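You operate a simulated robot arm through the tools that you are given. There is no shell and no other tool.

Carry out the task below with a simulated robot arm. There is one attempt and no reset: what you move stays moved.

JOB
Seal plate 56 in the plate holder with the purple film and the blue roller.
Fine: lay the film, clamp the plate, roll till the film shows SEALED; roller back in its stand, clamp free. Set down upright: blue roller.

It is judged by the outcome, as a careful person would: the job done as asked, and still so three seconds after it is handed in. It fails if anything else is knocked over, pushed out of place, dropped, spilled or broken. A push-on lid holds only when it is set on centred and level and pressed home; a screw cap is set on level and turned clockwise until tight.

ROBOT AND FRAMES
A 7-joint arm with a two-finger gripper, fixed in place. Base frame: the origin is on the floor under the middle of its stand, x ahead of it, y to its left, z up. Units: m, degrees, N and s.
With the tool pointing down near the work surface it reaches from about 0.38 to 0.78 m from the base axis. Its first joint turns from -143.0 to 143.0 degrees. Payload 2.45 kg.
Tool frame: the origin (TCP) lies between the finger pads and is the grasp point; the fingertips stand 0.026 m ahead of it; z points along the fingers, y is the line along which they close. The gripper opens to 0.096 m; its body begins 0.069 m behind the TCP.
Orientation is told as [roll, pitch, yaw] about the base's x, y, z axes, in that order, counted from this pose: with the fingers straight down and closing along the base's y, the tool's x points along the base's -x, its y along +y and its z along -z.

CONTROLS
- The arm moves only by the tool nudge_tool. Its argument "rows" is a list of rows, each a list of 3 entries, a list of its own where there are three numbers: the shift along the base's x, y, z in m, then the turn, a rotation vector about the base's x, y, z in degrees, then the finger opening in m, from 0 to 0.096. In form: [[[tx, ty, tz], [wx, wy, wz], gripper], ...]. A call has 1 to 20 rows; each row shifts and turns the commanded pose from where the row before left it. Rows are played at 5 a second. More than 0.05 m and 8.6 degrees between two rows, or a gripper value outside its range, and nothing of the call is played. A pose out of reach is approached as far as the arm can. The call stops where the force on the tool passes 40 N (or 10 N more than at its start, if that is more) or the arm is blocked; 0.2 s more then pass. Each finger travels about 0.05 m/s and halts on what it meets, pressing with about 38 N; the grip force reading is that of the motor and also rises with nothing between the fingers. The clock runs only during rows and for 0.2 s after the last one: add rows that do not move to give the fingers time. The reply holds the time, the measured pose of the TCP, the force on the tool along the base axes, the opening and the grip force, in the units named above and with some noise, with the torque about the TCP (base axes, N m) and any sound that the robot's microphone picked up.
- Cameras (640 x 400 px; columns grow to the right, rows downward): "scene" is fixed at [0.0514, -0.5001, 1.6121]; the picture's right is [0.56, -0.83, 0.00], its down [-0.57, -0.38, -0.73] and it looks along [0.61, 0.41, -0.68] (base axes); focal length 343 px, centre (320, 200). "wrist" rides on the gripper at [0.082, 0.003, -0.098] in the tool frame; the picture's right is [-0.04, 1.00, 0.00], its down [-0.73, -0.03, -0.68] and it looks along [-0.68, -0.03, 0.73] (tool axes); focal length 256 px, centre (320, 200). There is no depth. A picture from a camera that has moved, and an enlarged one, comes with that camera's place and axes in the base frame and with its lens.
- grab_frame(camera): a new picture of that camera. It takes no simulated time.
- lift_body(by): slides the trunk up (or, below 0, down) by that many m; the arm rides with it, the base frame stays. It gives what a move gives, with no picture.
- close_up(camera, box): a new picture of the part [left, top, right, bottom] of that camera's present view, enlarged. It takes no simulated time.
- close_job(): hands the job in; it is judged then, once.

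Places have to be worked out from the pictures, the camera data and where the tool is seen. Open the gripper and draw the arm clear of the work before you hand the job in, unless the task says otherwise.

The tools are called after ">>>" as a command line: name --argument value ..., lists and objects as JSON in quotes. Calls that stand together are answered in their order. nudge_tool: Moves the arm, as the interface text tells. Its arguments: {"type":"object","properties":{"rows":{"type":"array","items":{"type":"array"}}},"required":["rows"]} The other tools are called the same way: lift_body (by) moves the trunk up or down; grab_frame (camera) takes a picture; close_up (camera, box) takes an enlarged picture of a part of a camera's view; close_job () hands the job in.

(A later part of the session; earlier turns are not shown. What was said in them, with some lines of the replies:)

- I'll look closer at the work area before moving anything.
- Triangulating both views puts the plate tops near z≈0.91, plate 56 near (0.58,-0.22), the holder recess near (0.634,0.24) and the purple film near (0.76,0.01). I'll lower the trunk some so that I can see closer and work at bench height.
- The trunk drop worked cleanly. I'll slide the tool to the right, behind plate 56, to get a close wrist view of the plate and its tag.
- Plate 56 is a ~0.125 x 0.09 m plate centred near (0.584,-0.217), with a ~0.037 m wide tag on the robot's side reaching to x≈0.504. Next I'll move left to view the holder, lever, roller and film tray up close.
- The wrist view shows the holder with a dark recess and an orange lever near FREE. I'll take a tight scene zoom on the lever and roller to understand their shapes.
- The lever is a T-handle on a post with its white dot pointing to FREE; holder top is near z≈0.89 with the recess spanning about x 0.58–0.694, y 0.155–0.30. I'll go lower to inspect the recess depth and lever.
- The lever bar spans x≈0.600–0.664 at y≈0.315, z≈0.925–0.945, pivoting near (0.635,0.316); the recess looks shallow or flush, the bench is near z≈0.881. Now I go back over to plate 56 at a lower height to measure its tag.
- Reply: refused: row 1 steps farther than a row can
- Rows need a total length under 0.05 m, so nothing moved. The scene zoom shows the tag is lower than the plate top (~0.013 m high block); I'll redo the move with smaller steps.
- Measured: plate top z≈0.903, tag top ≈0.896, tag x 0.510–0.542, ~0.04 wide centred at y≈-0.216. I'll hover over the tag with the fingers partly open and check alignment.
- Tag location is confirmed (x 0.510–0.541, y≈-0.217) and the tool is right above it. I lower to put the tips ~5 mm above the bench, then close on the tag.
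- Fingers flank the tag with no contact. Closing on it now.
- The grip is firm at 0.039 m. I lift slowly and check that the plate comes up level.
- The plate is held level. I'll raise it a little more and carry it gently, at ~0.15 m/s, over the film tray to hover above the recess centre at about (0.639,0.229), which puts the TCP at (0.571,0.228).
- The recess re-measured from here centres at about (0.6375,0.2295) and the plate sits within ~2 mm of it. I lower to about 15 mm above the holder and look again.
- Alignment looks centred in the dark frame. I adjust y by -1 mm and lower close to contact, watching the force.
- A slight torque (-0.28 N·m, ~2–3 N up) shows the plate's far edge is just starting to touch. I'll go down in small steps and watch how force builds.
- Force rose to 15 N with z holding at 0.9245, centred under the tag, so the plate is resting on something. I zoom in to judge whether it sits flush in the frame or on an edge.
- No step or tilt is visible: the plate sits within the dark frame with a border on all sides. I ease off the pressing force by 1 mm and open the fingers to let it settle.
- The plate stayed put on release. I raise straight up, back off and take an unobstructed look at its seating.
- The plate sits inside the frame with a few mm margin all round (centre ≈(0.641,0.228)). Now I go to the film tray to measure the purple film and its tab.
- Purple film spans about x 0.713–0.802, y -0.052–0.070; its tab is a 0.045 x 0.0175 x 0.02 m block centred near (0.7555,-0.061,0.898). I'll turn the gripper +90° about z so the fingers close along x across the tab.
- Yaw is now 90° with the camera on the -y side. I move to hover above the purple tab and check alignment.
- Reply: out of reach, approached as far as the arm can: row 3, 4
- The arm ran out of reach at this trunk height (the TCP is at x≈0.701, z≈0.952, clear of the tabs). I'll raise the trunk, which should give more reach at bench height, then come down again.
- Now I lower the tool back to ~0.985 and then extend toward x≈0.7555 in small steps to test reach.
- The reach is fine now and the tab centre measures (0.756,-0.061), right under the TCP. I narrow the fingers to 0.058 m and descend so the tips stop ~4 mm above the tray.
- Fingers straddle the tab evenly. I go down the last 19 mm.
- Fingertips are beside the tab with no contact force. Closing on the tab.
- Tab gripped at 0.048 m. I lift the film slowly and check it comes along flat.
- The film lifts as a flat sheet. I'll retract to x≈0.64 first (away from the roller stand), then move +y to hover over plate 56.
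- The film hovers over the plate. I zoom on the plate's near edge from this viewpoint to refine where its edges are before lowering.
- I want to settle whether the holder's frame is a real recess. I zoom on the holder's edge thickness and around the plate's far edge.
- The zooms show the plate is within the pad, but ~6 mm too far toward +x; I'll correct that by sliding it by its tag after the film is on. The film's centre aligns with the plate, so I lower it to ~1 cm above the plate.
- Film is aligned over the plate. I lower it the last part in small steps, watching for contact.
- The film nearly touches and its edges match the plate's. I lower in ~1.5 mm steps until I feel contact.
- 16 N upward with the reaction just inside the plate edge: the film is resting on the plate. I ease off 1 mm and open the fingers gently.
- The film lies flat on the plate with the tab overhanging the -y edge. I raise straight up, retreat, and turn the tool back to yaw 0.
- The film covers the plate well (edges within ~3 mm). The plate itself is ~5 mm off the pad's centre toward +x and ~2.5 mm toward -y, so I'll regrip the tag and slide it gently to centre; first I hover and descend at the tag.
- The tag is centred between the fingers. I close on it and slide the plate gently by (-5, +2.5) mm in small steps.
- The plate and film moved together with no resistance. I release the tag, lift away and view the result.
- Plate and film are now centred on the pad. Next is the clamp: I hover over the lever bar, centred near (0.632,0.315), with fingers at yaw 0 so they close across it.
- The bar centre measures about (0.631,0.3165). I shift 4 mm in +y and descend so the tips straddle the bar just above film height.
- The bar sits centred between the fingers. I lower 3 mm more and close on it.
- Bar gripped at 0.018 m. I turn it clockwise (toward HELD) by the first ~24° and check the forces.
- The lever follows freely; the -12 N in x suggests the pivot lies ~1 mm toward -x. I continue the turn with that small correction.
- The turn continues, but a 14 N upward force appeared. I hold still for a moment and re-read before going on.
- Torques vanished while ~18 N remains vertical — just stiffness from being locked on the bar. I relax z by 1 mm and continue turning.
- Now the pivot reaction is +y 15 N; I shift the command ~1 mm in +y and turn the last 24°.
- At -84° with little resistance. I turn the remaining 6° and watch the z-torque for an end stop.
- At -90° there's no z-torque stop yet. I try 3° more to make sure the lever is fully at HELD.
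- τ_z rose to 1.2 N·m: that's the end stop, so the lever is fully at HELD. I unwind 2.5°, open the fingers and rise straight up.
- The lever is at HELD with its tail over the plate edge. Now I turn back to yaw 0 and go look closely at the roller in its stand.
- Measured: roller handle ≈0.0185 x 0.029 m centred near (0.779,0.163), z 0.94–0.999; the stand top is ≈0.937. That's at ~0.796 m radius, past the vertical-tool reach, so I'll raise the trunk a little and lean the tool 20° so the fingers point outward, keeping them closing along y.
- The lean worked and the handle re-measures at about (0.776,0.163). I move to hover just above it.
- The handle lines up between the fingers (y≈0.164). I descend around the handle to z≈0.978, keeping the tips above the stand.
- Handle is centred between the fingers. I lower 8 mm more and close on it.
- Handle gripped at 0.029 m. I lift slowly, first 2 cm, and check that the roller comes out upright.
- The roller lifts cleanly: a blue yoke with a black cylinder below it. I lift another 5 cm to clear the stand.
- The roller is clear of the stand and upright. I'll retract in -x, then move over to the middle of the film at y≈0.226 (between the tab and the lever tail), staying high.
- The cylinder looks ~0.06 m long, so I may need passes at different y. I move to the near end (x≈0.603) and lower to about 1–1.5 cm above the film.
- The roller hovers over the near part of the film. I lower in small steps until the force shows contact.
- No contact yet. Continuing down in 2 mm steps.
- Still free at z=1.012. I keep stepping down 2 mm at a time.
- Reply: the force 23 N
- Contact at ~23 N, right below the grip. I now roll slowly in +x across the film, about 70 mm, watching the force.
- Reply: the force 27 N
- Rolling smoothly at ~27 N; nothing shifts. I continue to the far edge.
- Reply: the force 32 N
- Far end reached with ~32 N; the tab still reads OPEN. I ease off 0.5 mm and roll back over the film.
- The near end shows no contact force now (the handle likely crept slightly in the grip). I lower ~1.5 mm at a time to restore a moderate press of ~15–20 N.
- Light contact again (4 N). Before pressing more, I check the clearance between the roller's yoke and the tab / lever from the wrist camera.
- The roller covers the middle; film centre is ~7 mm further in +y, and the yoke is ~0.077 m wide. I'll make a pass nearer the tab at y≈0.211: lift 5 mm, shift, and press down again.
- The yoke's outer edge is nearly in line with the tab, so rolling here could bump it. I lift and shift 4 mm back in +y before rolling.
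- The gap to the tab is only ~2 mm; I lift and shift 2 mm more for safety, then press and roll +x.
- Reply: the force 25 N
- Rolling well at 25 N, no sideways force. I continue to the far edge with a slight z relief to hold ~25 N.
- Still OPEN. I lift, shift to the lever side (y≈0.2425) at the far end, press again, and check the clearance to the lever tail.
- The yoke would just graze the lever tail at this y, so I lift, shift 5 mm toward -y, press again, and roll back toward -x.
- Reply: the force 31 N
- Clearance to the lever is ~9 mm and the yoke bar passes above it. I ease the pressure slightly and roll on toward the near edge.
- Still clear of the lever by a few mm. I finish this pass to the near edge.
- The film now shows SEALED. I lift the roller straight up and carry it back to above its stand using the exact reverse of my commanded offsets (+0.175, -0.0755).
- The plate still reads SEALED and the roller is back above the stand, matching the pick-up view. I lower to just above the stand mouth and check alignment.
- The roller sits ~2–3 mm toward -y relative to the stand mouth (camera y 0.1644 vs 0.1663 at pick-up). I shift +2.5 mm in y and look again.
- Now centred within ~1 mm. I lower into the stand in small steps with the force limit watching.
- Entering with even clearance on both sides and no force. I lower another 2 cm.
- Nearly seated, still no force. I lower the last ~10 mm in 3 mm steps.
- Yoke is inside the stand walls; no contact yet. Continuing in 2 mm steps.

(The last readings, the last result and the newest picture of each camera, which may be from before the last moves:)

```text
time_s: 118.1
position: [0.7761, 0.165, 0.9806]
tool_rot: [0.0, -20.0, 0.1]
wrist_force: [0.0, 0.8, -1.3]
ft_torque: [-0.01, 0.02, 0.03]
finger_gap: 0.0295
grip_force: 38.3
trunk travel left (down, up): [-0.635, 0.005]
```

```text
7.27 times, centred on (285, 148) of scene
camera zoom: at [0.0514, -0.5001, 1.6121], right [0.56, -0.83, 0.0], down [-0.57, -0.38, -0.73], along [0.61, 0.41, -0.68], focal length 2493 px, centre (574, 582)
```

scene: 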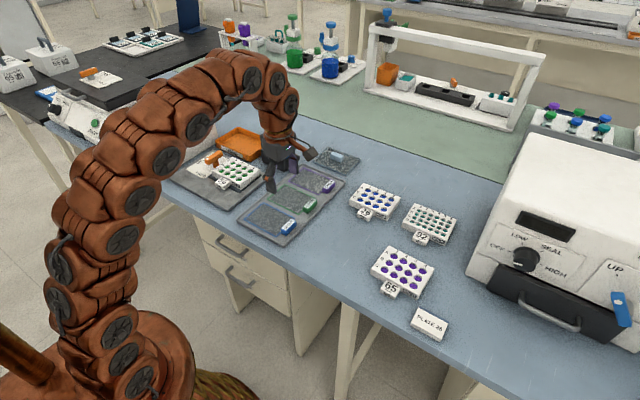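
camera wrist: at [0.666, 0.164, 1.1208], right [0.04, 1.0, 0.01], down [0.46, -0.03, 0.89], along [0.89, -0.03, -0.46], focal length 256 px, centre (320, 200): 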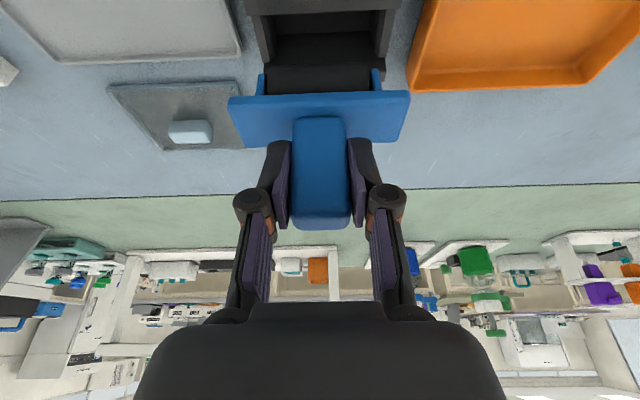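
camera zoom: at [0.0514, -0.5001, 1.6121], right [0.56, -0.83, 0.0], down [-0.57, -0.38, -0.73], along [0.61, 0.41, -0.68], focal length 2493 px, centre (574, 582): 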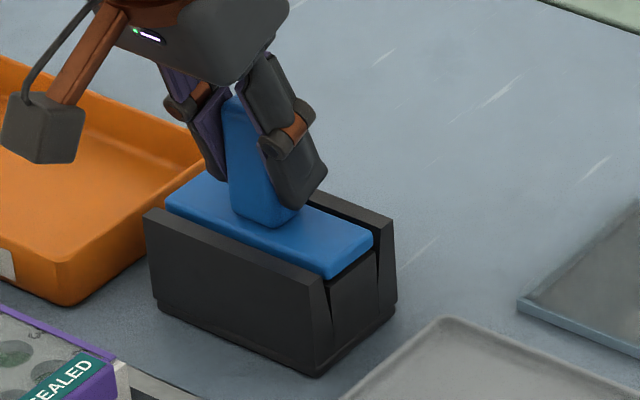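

Still not bottomed. Two more small steps down.

>>> nudge_tool --rows '[[[0, 0, -0.0015], [0, 0, 0], 0.02], [[0, 0, 0], [0, 0, 0], 0.02], [[0, 0, -0.0015], [0, 0, 0], 0.02], [[0, 0, 0], [0, 0, 0], 0.02], [[0, 0, 0], [0, 0, 0], 0.02]]'

>>> close_up --camera "scene" --box '[260, 120, 310, 175]'

```text
time_s: 119.3
position: [0.7749, 0.1649, 0.978]
tool_rot: [0.0, -20.1, 0.0]
wrist_force: [1.8, -0.3, 3.1]
ft_torque: [0.03, -0.21, -0.05]
finger_gap: 0.0294
grip_force: 38.2
trunk travel left (down, up): [-0.635, 0.005]
```

```text
7.27 times, centred on (285, 148) of scene
camera zoom: at [0.0514, -0.5001, 1.6121], right [0.56, -0.83, 0.0], down [-0.57, -0.38, -0.73], along [0.61, 0.41, -0.68], focal length 2493 px, centre (574, 582)
```

zoom: 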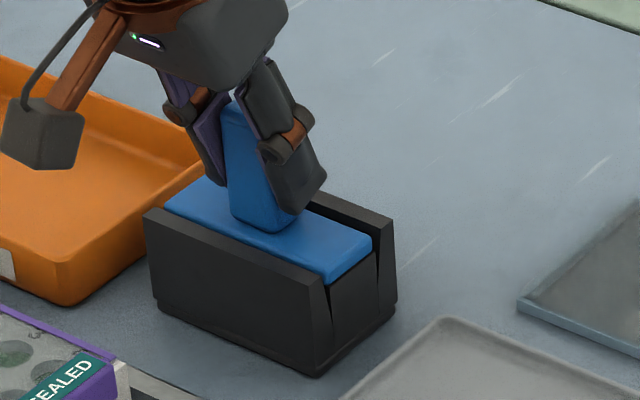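

Contact begins (3 N) and the picture matches the original seated pose. I press 1 mm more to confirm it's bottomed.

>>> nudge_tool --rows '[[[0, 0, -0.001], [0, 0, 0], 0.02], [[0, 0, 0], [0, 0, 0], 0.02], [[0, 0, 0], [0, 0, 0], 0.02]]'

>>> close_up --camera "scene" --box '[255, 120, 315, 180]'

```text
time_s: 120.1
position: [0.775, 0.165, 0.9791]
tool_rot: [0.0, -20.3, -0.1]
wrist_force: [3.2, -1.3, 18.6]
ft_torque: [-0.1, -0.58, 0.01]
finger_gap: 0.0292
grip_force: 37.8
trunk travel left (down, up): [-0.635, 0.005]
```

```text
6.67 times, centred on (285, 150) of scene
camera zoom: at [0.0514, -0.5001, 1.6121], right [0.56, -0.83, 0.0], down [-0.57, -0.38, -0.73], along [0.61, 0.41, -0.68], focal length 2285 px, centre (553, 533)
```

zoom: 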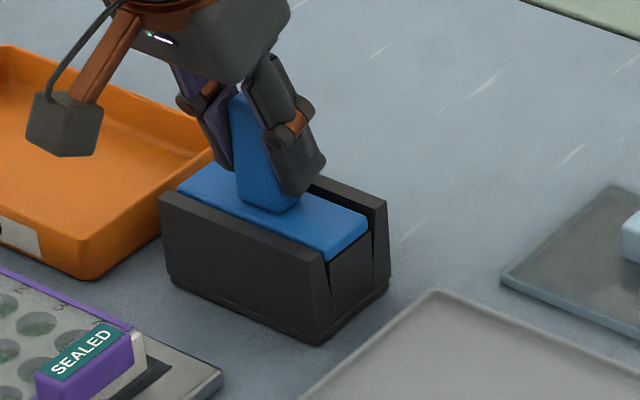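

Firm 18 N: it's bottomed, in the same place as at the start. I ease off and open the fingers to let it settle.

>>> nudge_tool --rows '[[[0, 0, 0.0012], [0, 0, 0], 0.02], [[0, 0, 0], [0, 0, 0], 0.02], [[0, 0, 0], [0, 0, 0], 0.033], [[0, 0, 0], [0, 0, 0], 0.045], [[0, 0, 0], [0, 0, 0], 0.06], [[0, 0, 0], [0, 0, 0], 0.06]]'

>>> close_up --camera "scene" --box '[255, 120, 315, 180]'

>>> grab_frame --camera "wrist"

```text
time_s: 121.5
position: [0.7742, 0.1646, 0.9765]
tool_rot: [-0.1, -20.0, 0.0]
wrist_force: [-1.5, -0.6, 0.4]
ft_torque: [-0.03, -0.02, -0.01]
finger_gap: 0.0601
grip_force: 0.0
trunk travel left (down, up): [-0.635, 0.005]
```

```text
6.67 times, centred on (285, 150) of scene
camera zoom: at [0.0514, -0.5001, 1.6121], right [0.56, -0.83, 0.0], down [-0.57, -0.38, -0.73], along [0.61, 0.41, -0.68], focal length 2285 px, centre (553, 533)
```

zoom: 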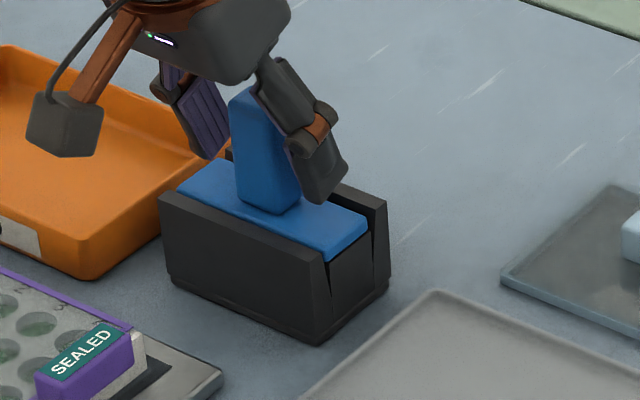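

```text
taken
camera wrist: at [0.6652, 0.1681, 1.0419], right [0.04, 1.0, 0.01], down [0.46, -0.03, 0.89], along [0.89, -0.03, -0.46], focal length 256 px, centre (320, 200)
```

wrist: 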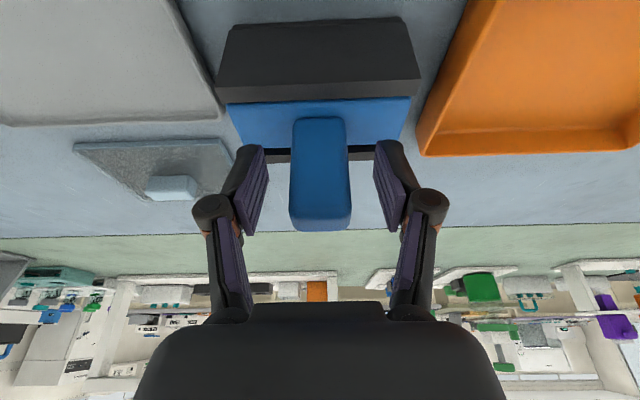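

The roller stands upright in its stand. I rise straight up off the handle, retreat, and take the lean out of the tool.

>>> nudge_tool --rows '[[[0, 0, 0.015], [0, 0, 0], 0.06], [[0, 0, 0.025], [0, 0, 0], 0.06], [[0, 0, 0.03], [0, 0, 0], 0.06], [[-0.03, 0, 0.01], [0, 0, 0], 0.06], [[-0.035, 0, 0], [0, 7, 0], 0.06], [[-0.035, 0, 0], [0, 7, 0], 0.06], [[-0.035, 0, 0], [0, 6, 0], 0.06], [[-0.035, 0, 0], [0, 0, 0], 0.06], [[0, 0, 0], [0, 0, 0], 0.06], [[0, 0, 0], [0, 0, 0], 0.06]]'

>>> close_up --camera "scene" --box '[255, 120, 315, 180]'

>>> grab_frame --camera "wrist"

```text
time_s: 123.7
position: [0.6026, 0.1643, 1.0555]
tool_rot: [0.0, 0.0, 0.0]
wrist_force: [-0.8, 0.7, 0.1]
ft_torque: [0.02, 0.03, -0.03]
finger_gap: 0.0599
grip_force: 0.1
trunk travel left (down, up): [-0.635, 0.005]
```

```text
6.67 times, centred on (285, 150) of scene
camera zoom: at [0.0514, -0.5001, 1.6121], right [0.56, -0.83, 0.0], down [-0.57, -0.38, -0.73], along [0.61, 0.41, -0.68], focal length 2285 px, centre (553, 533)
```

zoom: 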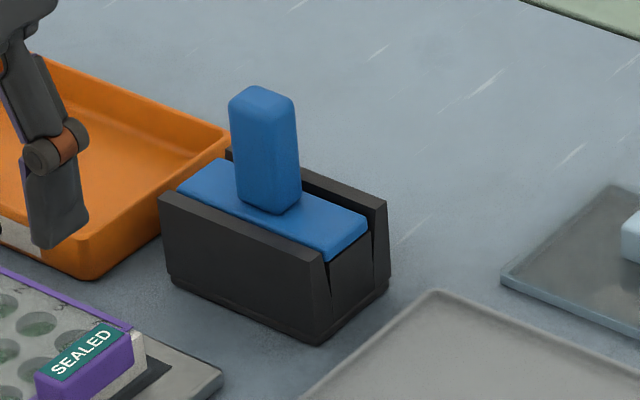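

```text
taken
camera wrist: at [0.5219, 0.1666, 1.1542], right [0.04, 1.0, 0.0], down [0.73, -0.03, 0.68], along [0.68, -0.03, -0.73], focal length 256 px, centre (320, 200)
```

wrist: 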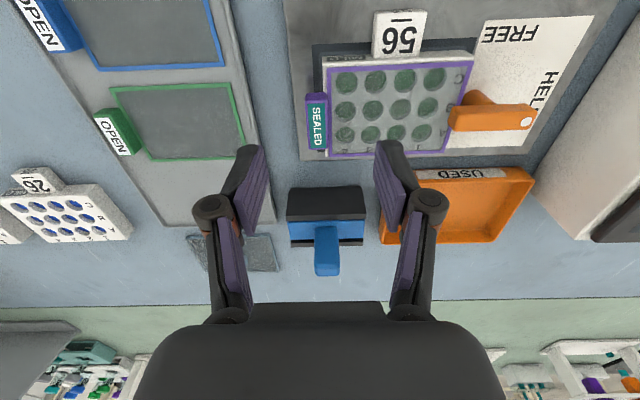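

The roller is back exactly as it was. Now I go above the lever with the tool at yaw -90 so that the fingers close along x across the bar.

>>> nudge_tool --rows '[[[0.003, 0.014, 0], [0, 0, -8.2], 0.055], [[0.003, 0.014, 0], [0, 0, -8.2], 0.05], [[0.003, 0.014, 0], [0, 0, -8.2], 0.05], [[0.003, 0.014, 0], [0, 0, -8.2], 0.05], [[0.003, 0.014, 0], [0, 0, -8.2], 0.05], [[0.003, 0.014, 0], [0, 0, -8.2], 0.05], [[0.003, 0.014, 0], [0, 0, -8.2], 0.05], [[0.003, 0.014, 0], [0, 0, -8.2], 0.05], [[0.002, 0.014, 0], [0, 0, -8.2], 0.05], [[0.002, 0.014, 0], [0, 0, -8.2], 0.05], [[0, 0.013, 0], [0, 0, -8], 0.05], [[0, 0, 0], [0, 0, 0], 0.05], [[0, 0, 0], [0, 0, 0], 0.05]]'

>>> grab_frame --camera "wrist"

>>> close_up --camera "scene" --box '[180, 100, 290, 200]'

```text
time_s: 126.5
position: [0.6345, 0.3171, 1.0606]
tool_rot: [0.0, 0.0, -90.0]
wrist_force: [-0.1, 0.4, -0.4]
ft_torque: [-0.03, 0.03, 0.01]
finger_gap: 0.0503
grip_force: 0.0
trunk travel left (down, up): [-0.635, 0.005]
```

```text
taken
camera wrist: at [0.6382, 0.3979, 1.1577], right [1.0, -0.04, 0.0], down [-0.03, -0.73, 0.68], along [-0.03, -0.68, -0.73], focal length 256 px, centre (320, 200)
```

wrist: 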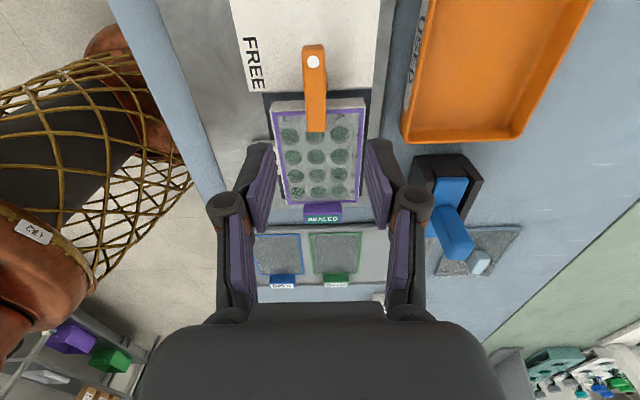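

```text
4.00 times, centred on (235, 150) of scene
camera zoom: at [0.0514, -0.5001, 1.6121], right [0.56, -0.83, 0.0], down [-0.57, -0.38, -0.73], along [0.61, 0.41, -0.68], focal length 1371 px, centre (660, 400)
```

zoom: 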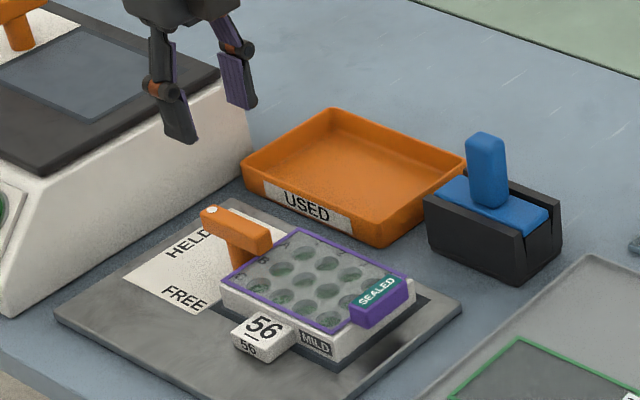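

The bar's centre measures x≈0.6306, y≈0.318. I shift -4 mm in x and descend around it.

>>> nudge_tool --rows '[[[-0.004, 0, -0.02], [0, 0, 0], 0.05], [[0, 0, -0.035], [0, 0, 0], 0.05], [[0, 0, -0.025], [0, 0, 0], 0.05], [[0, 0, 0], [0, 0, 0], 0.05], [[0, 0, 0], [0, 0, 0], 0.05]]'

>>> grab_frame --camera "wrist"

>>> close_up --camera "scene" --box '[195, 115, 265, 180]'

```text
time_s: 127.7
position: [0.6311, 0.3169, 0.9793]
tool_rot: [0.0, 0.0, -90.1]
wrist_force: [-0.5, 0.8, 0.6]
ft_torque: [-0.02, 0.0, 0.01]
finger_gap: 0.0498
grip_force: 0.1
trunk travel left (down, up): [-0.635, 0.005]
```

```text
taken
camera wrist: at [0.6354, 0.3982, 1.0774], right [1.0, -0.04, 0.0], down [-0.03, -0.73, 0.68], along [-0.03, -0.68, -0.73], focal length 256 px, centre (320, 200)
```

wrist: 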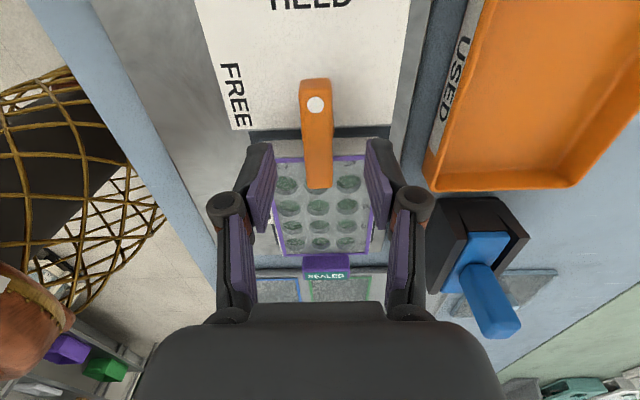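

```text
6.15 times, centred on (230, 148) of scene
camera zoom: at [0.0514, -0.5001, 1.6121], right [0.56, -0.83, 0.0], down [-0.57, -0.38, -0.73], along [0.61, 0.41, -0.68], focal length 2109 px, centre (874, 523)
```

zoom: 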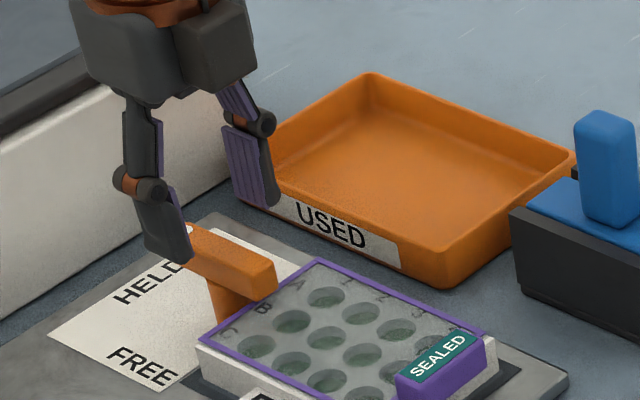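

Aligned with the bar. I lower to grip height and close.

>>> nudge_tool --rows '[[[0, 0, -0.015], [0, 0, 0], 0.05], [[0, 0, -0.014], [0, 0, 0], 0.05], [[0, 0, 0], [0, 0, 0], 0.05], [[0, 0, 0], [0, 0, 0], 0.03], [[0, 0, 0], [0, 0, 0], 0.012], [[0, 0, 0], [0, 0, 0], 0.012], [[0, 0, 0], [0, 0, 0], 0.012], [[0, 0, 0], [0, 0, 0], 0.012]]'

>>> close_up --camera "scene" --box '[195, 115, 265, 180]'

```text
time_s: 129.5
position: [0.6298, 0.317, 0.9505]
tool_rot: [0.2, 0.1, -89.9]
wrist_force: [-1.6, 0.7, 13.6]
ft_torque: [-0.21, 0.13, -0.05]
finger_gap: 0.0179
grip_force: 42.8
trunk travel left (down, up): [-0.635, 0.005]
```

```text
6.15 times, centred on (230, 148) of scene
camera zoom: at [0.0514, -0.5001, 1.6121], right [0.56, -0.83, 0.0], down [-0.57, -0.38, -0.73], along [0.61, 0.41, -0.68], focal length 2109 px, centre (874, 523)
```

zoom: 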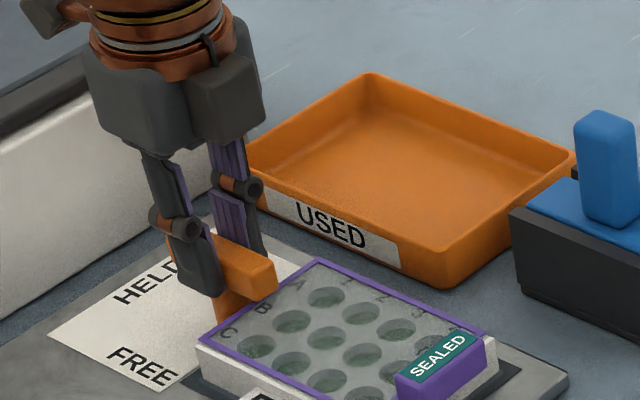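

Bar gripped; I relieve z by 1 mm and turn it back counter-clockwise toward FREE, in stages.

>>> nudge_tool --rows '[[[0, 0, 0.001], [0, 0, 0], 0.012], [[0, 0, 0], [0, 0, 6], 0.012], [[0, 0, 0], [0, 0, 6], 0.012], [[0, 0, 0], [0, 0, 6], 0.012], [[0, 0, 0], [0, 0, 6], 0.012], [[0, 0, 0], [0, 0, 0], 0.012]]'

```text
time_s: 130.9
position: [0.6302, 0.3166, 0.95]
tool_rot: [0.0, 0.0, -65.9]
wrist_force: [3.3, -3.6, -4.8]
ft_torque: [0.34, 0.02, 0.03]
finger_gap: 0.0179
grip_force: 43.1
trunk travel left (down, up): [-0.635, 0.005]
```

Forces are small. I continue another 30°.

>>> nudge_tool --rows '[[[0, 0, 0], [0, 0, 6], 0.012], [[0, 0, 0], [0, 0, 6], 0.012], [[0, 0, 0], [0, 0, 6], 0.012], [[0, 0, 0], [0, 0, 6], 0.012], [[0, 0, 0], [0, 0, 6], 0.012], [[0, 0, 0], [0, 0, 0], 0.012]]'

>>> close_up --camera "scene" --box '[195, 115, 265, 180]'

```text
time_s: 132.3
position: [0.6288, 0.3171, 0.9508]
tool_rot: [0.1, -0.1, -35.9]
wrist_force: [7.9, -4.5, 1.5]
ft_torque: [0.08, 0.03, 0.0]
finger_gap: 0.0178
grip_force: 43.2
trunk travel left (down, up): [-0.635, 0.005]
```

```text
6.15 times, centred on (230, 148) of scene
camera zoom: at [0.0514, -0.5001, 1.6121], right [0.56, -0.83, 0.0], down [-0.57, -0.38, -0.73], along [0.61, 0.41, -0.68], focal length 2109 px, centre (874, 523)
```

zoom: 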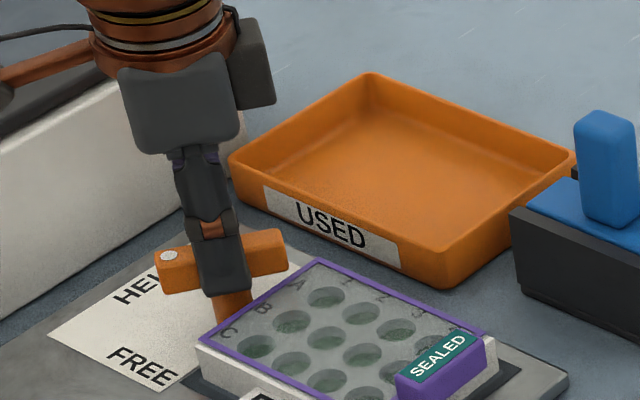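

Lever is following; forces stay low. I turn the last 36° to FREE, with a tiny +x correction.

>>> nudge_tool --rows '[[[0.0005, -0.0003, 0], [0, 0, 6], 0.012], [[0, 0, 0], [0, 0, 6], 0.012], [[0, 0, 0], [0, 0, 6], 0.012], [[0, 0, 0], [0, 0, 6], 0.012], [[0, 0, 0], [0, 0, 6], 0.012], [[0, 0, 0], [0, 0, 6], 0.012], [[0, 0, 0], [0, 0, 0], 0.012]]'

>>> close_up --camera "scene" --box '[195, 115, 265, 180]'

```text
time_s: 133.9
position: [0.6306, 0.3164, 0.9498]
tool_rot: [-0.1, 0.1, 0.1]
wrist_force: [-9.4, -5.5, 11.6]
ft_torque: [-0.13, 0.26, -0.18]
finger_gap: 0.0177
grip_force: 43.4
trunk travel left (down, up): [-0.635, 0.005]
```

```text
6.15 times, centred on (230, 148) of scene
camera zoom: at [0.0514, -0.5001, 1.6121], right [0.56, -0.83, 0.0], down [-0.57, -0.38, -0.73], along [0.61, 0.41, -0.68], focal length 2109 px, centre (874, 523)
```

zoom: 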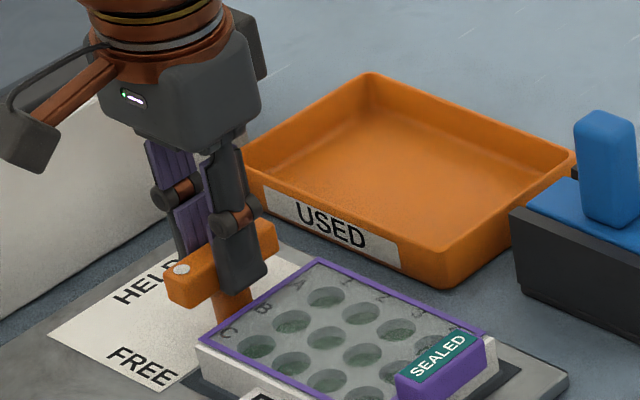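

Yaw is 0 with a hint of stop torque. I turn 3° more to confirm the FREE end stop.

>>> nudge_tool --rows '[[[0, 0, 0], [0, 0, 2.5], 0.012], [[0, 0, 0], [0, 0, 0], 0.012], [[0, 0, 0], [0, 0, 0], 0.012]]'

```text
time_s: 134.7
position: [0.6289, 0.3177, 0.9491]
tool_rot: [0.0, 0.1, 2.6]
wrist_force: [-10.0, -3.7, 13.2]
ft_torque: [-0.03, 0.8, -1.19]
finger_gap: 0.0184
grip_force: 43.9
trunk travel left (down, up): [-0.635, 0.005]
```

The -1.2 N·m shows the FREE end stop. I unwind slightly, open, and rise straight up.

>>> nudge_tool --rows '[[[0, 0, 0.0008], [0, 0, -2.3], 0.012], [[0, 0, 0], [0, 0, 0], 0.012], [[0, 0, 0], [0, 0, 0], 0.022], [[0, 0, 0], [0, 0, 0], 0.034], [[0, 0, 0], [0, 0, 0], 0.044], [[0, 0, 0.015], [0, 0, 0], 0.046], [[0, 0, 0.04], [0, 0, 0], 0.05], [[0, 0, 0.045], [0, 0, 0], 0.06], [[-0.03, 0, 0.02], [0, 0, 0], 0.06], [[-0.045, 0, 0], [0, 0, 0], 0.06], [[-0.045, -0.01, 0], [0, 0, 0], 0.06], [[-0.045, -0.02, 0], [0, 0, 0], 0.06], [[0, 0, 0], [0, 0, 0], 0.06], [[0, 0, 0], [0, 0, 0], 0.06]]'

>>> grab_frame --camera "wrist"

>>> close_up --camera "scene" --box '[180, 110, 300, 200]'

>>> grab_frame --camera "scene"

```text
time_s: 137.7
position: [0.467, 0.2872, 1.0692]
tool_rot: [0.0, 0.0, 0.3]
wrist_force: [-0.3, 0.1, -0.1]
ft_torque: [-0.01, 0.0, 0.01]
finger_gap: 0.06
grip_force: 0.1
trunk travel left (down, up): [-0.635, 0.005]
```

```text
taken
camera wrist: at [0.3856, 0.2897, 1.1675], right [0.04, 1.0, 0.0], down [0.73, -0.03, 0.68], along [0.68, -0.02, -0.73], focal length 256 px, centre (320, 200)
```

wrist: 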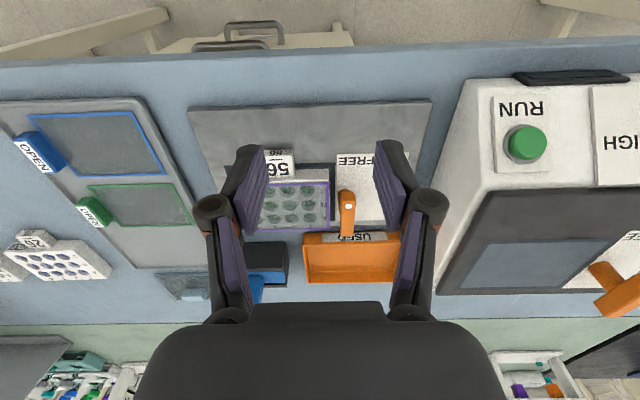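

```text
4.44 times, centred on (240, 155) of scene
camera zoom: at [0.0514, -0.5001, 1.6121], right [0.56, -0.83, 0.0], down [-0.57, -0.38, -0.73], along [0.61, 0.41, -0.68], focal length 1523 px, centre (676, 400)
```

zoom: 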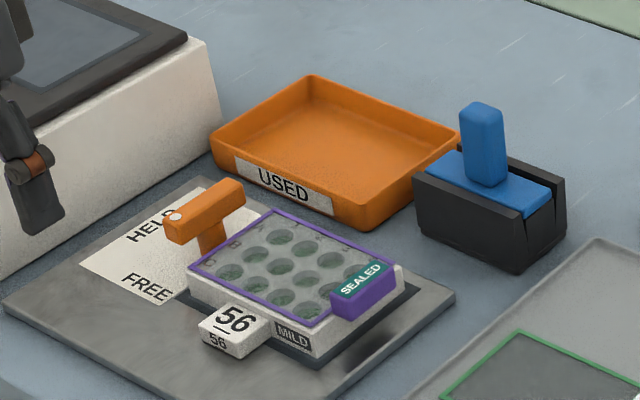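

```text
taken
```

scene: 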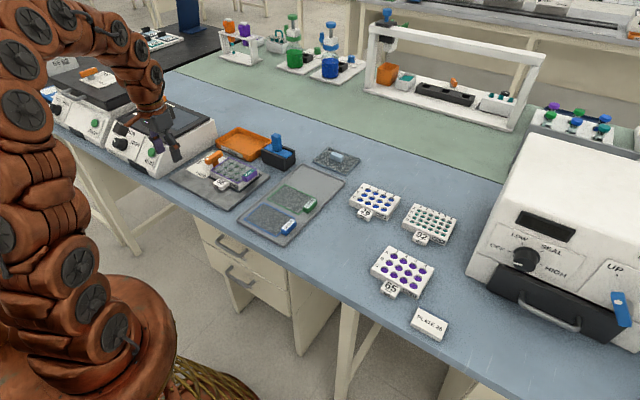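

Everything checks: film SEALED, lever back at FREE in its original position, roller upright in its stand, other items untouched. I open the gripper fully and draw the arm up and clear.

>>> nudge_tool --rows '[[[-0.01, -0.02, 0.04], [0, 0, 0], 0.08], [[-0.01, -0.03, 0.035], [0, 0, 0], 0.09], [[-0.01, -0.03, 0.035], [0, 0, 0], 0.09], [[-0.01, -0.04, 0.02], [0, 0, 0], 0.09], [[0, -0.045, 0], [0, 0, 0], 0.09], [[0, 0, 0], [0, 0, 0], 0.09], [[0, 0, 0], [0, 0, 0], 0.09]]'

>>> close_up --camera "scene" --box '[160, 110, 350, 240]'

>>> grab_frame --camera "wrist"

```text
time_s: 139.3
position: [0.4256, 0.1211, 1.2005]
tool_rot: [0.0, 0.0, 0.3]
wrist_force: [0.7, 0.7, 0.0]
ft_torque: [-0.01, 0.03, 0.04]
finger_gap: 0.0898
grip_force: 0.1
trunk travel left (down, up): [-0.635, 0.005]
```

```text
3.08 times, centred on (255, 175) of scene
camera zoom: at [0.0514, -0.5001, 1.6121], right [0.56, -0.83, 0.0], down [-0.57, -0.38, -0.73], along [0.61, 0.41, -0.68], focal length 1055 px, centre (520, 277)
```

zoom: 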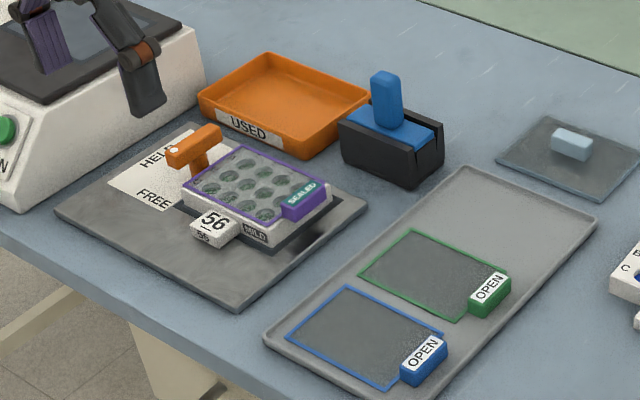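

```text
taken
camera wrist: at [0.3451, 0.1242, 1.298], right [0.04, 1.0, 0.0], down [0.73, -0.03, 0.68], along [0.68, -0.02, -0.73], focal length 256 px, centre (320, 200)
```

wrist: 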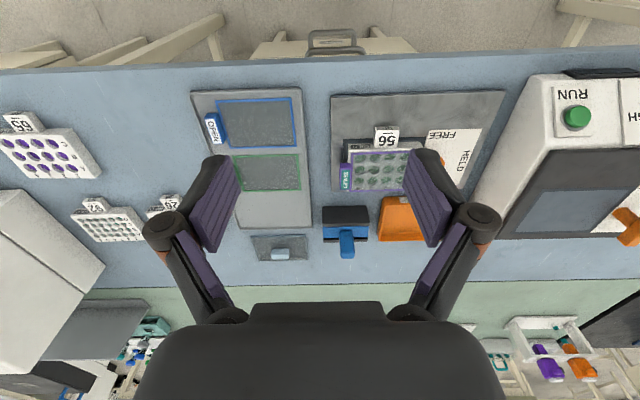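

The arm is clear with the gripper open. Plate 56 is in the holder under the SEALED purple film, the clamp is free, and the roller is upright in its stand, so I hand the job in.

>>> close_job

```text
The job is handed in.
```

Plate 56 is sealed in the plate holder with the purple film, and the film's tab now reads SEALED.

- **Plate:** it sits centred on the holder's pad. I set it down a few millimetres off at first, then slid it into place by its tag with the film already on top.
- **Rolling:** it took four passes with the blue roller before the tab changed from OPEN. Pressing force was mostly about 15–30 N, peaking near 32 N. One return pass ended with almost no pressure.
- **Clamp:** I turned it to the HELD stop before rolling and back to the FREE stop afterwards.
- **Roller:** it is upright in its stand, in the same position as at the start.

In the last pictures nothing else on the bench had moved. The gripper is open and the arm is clear of the work.
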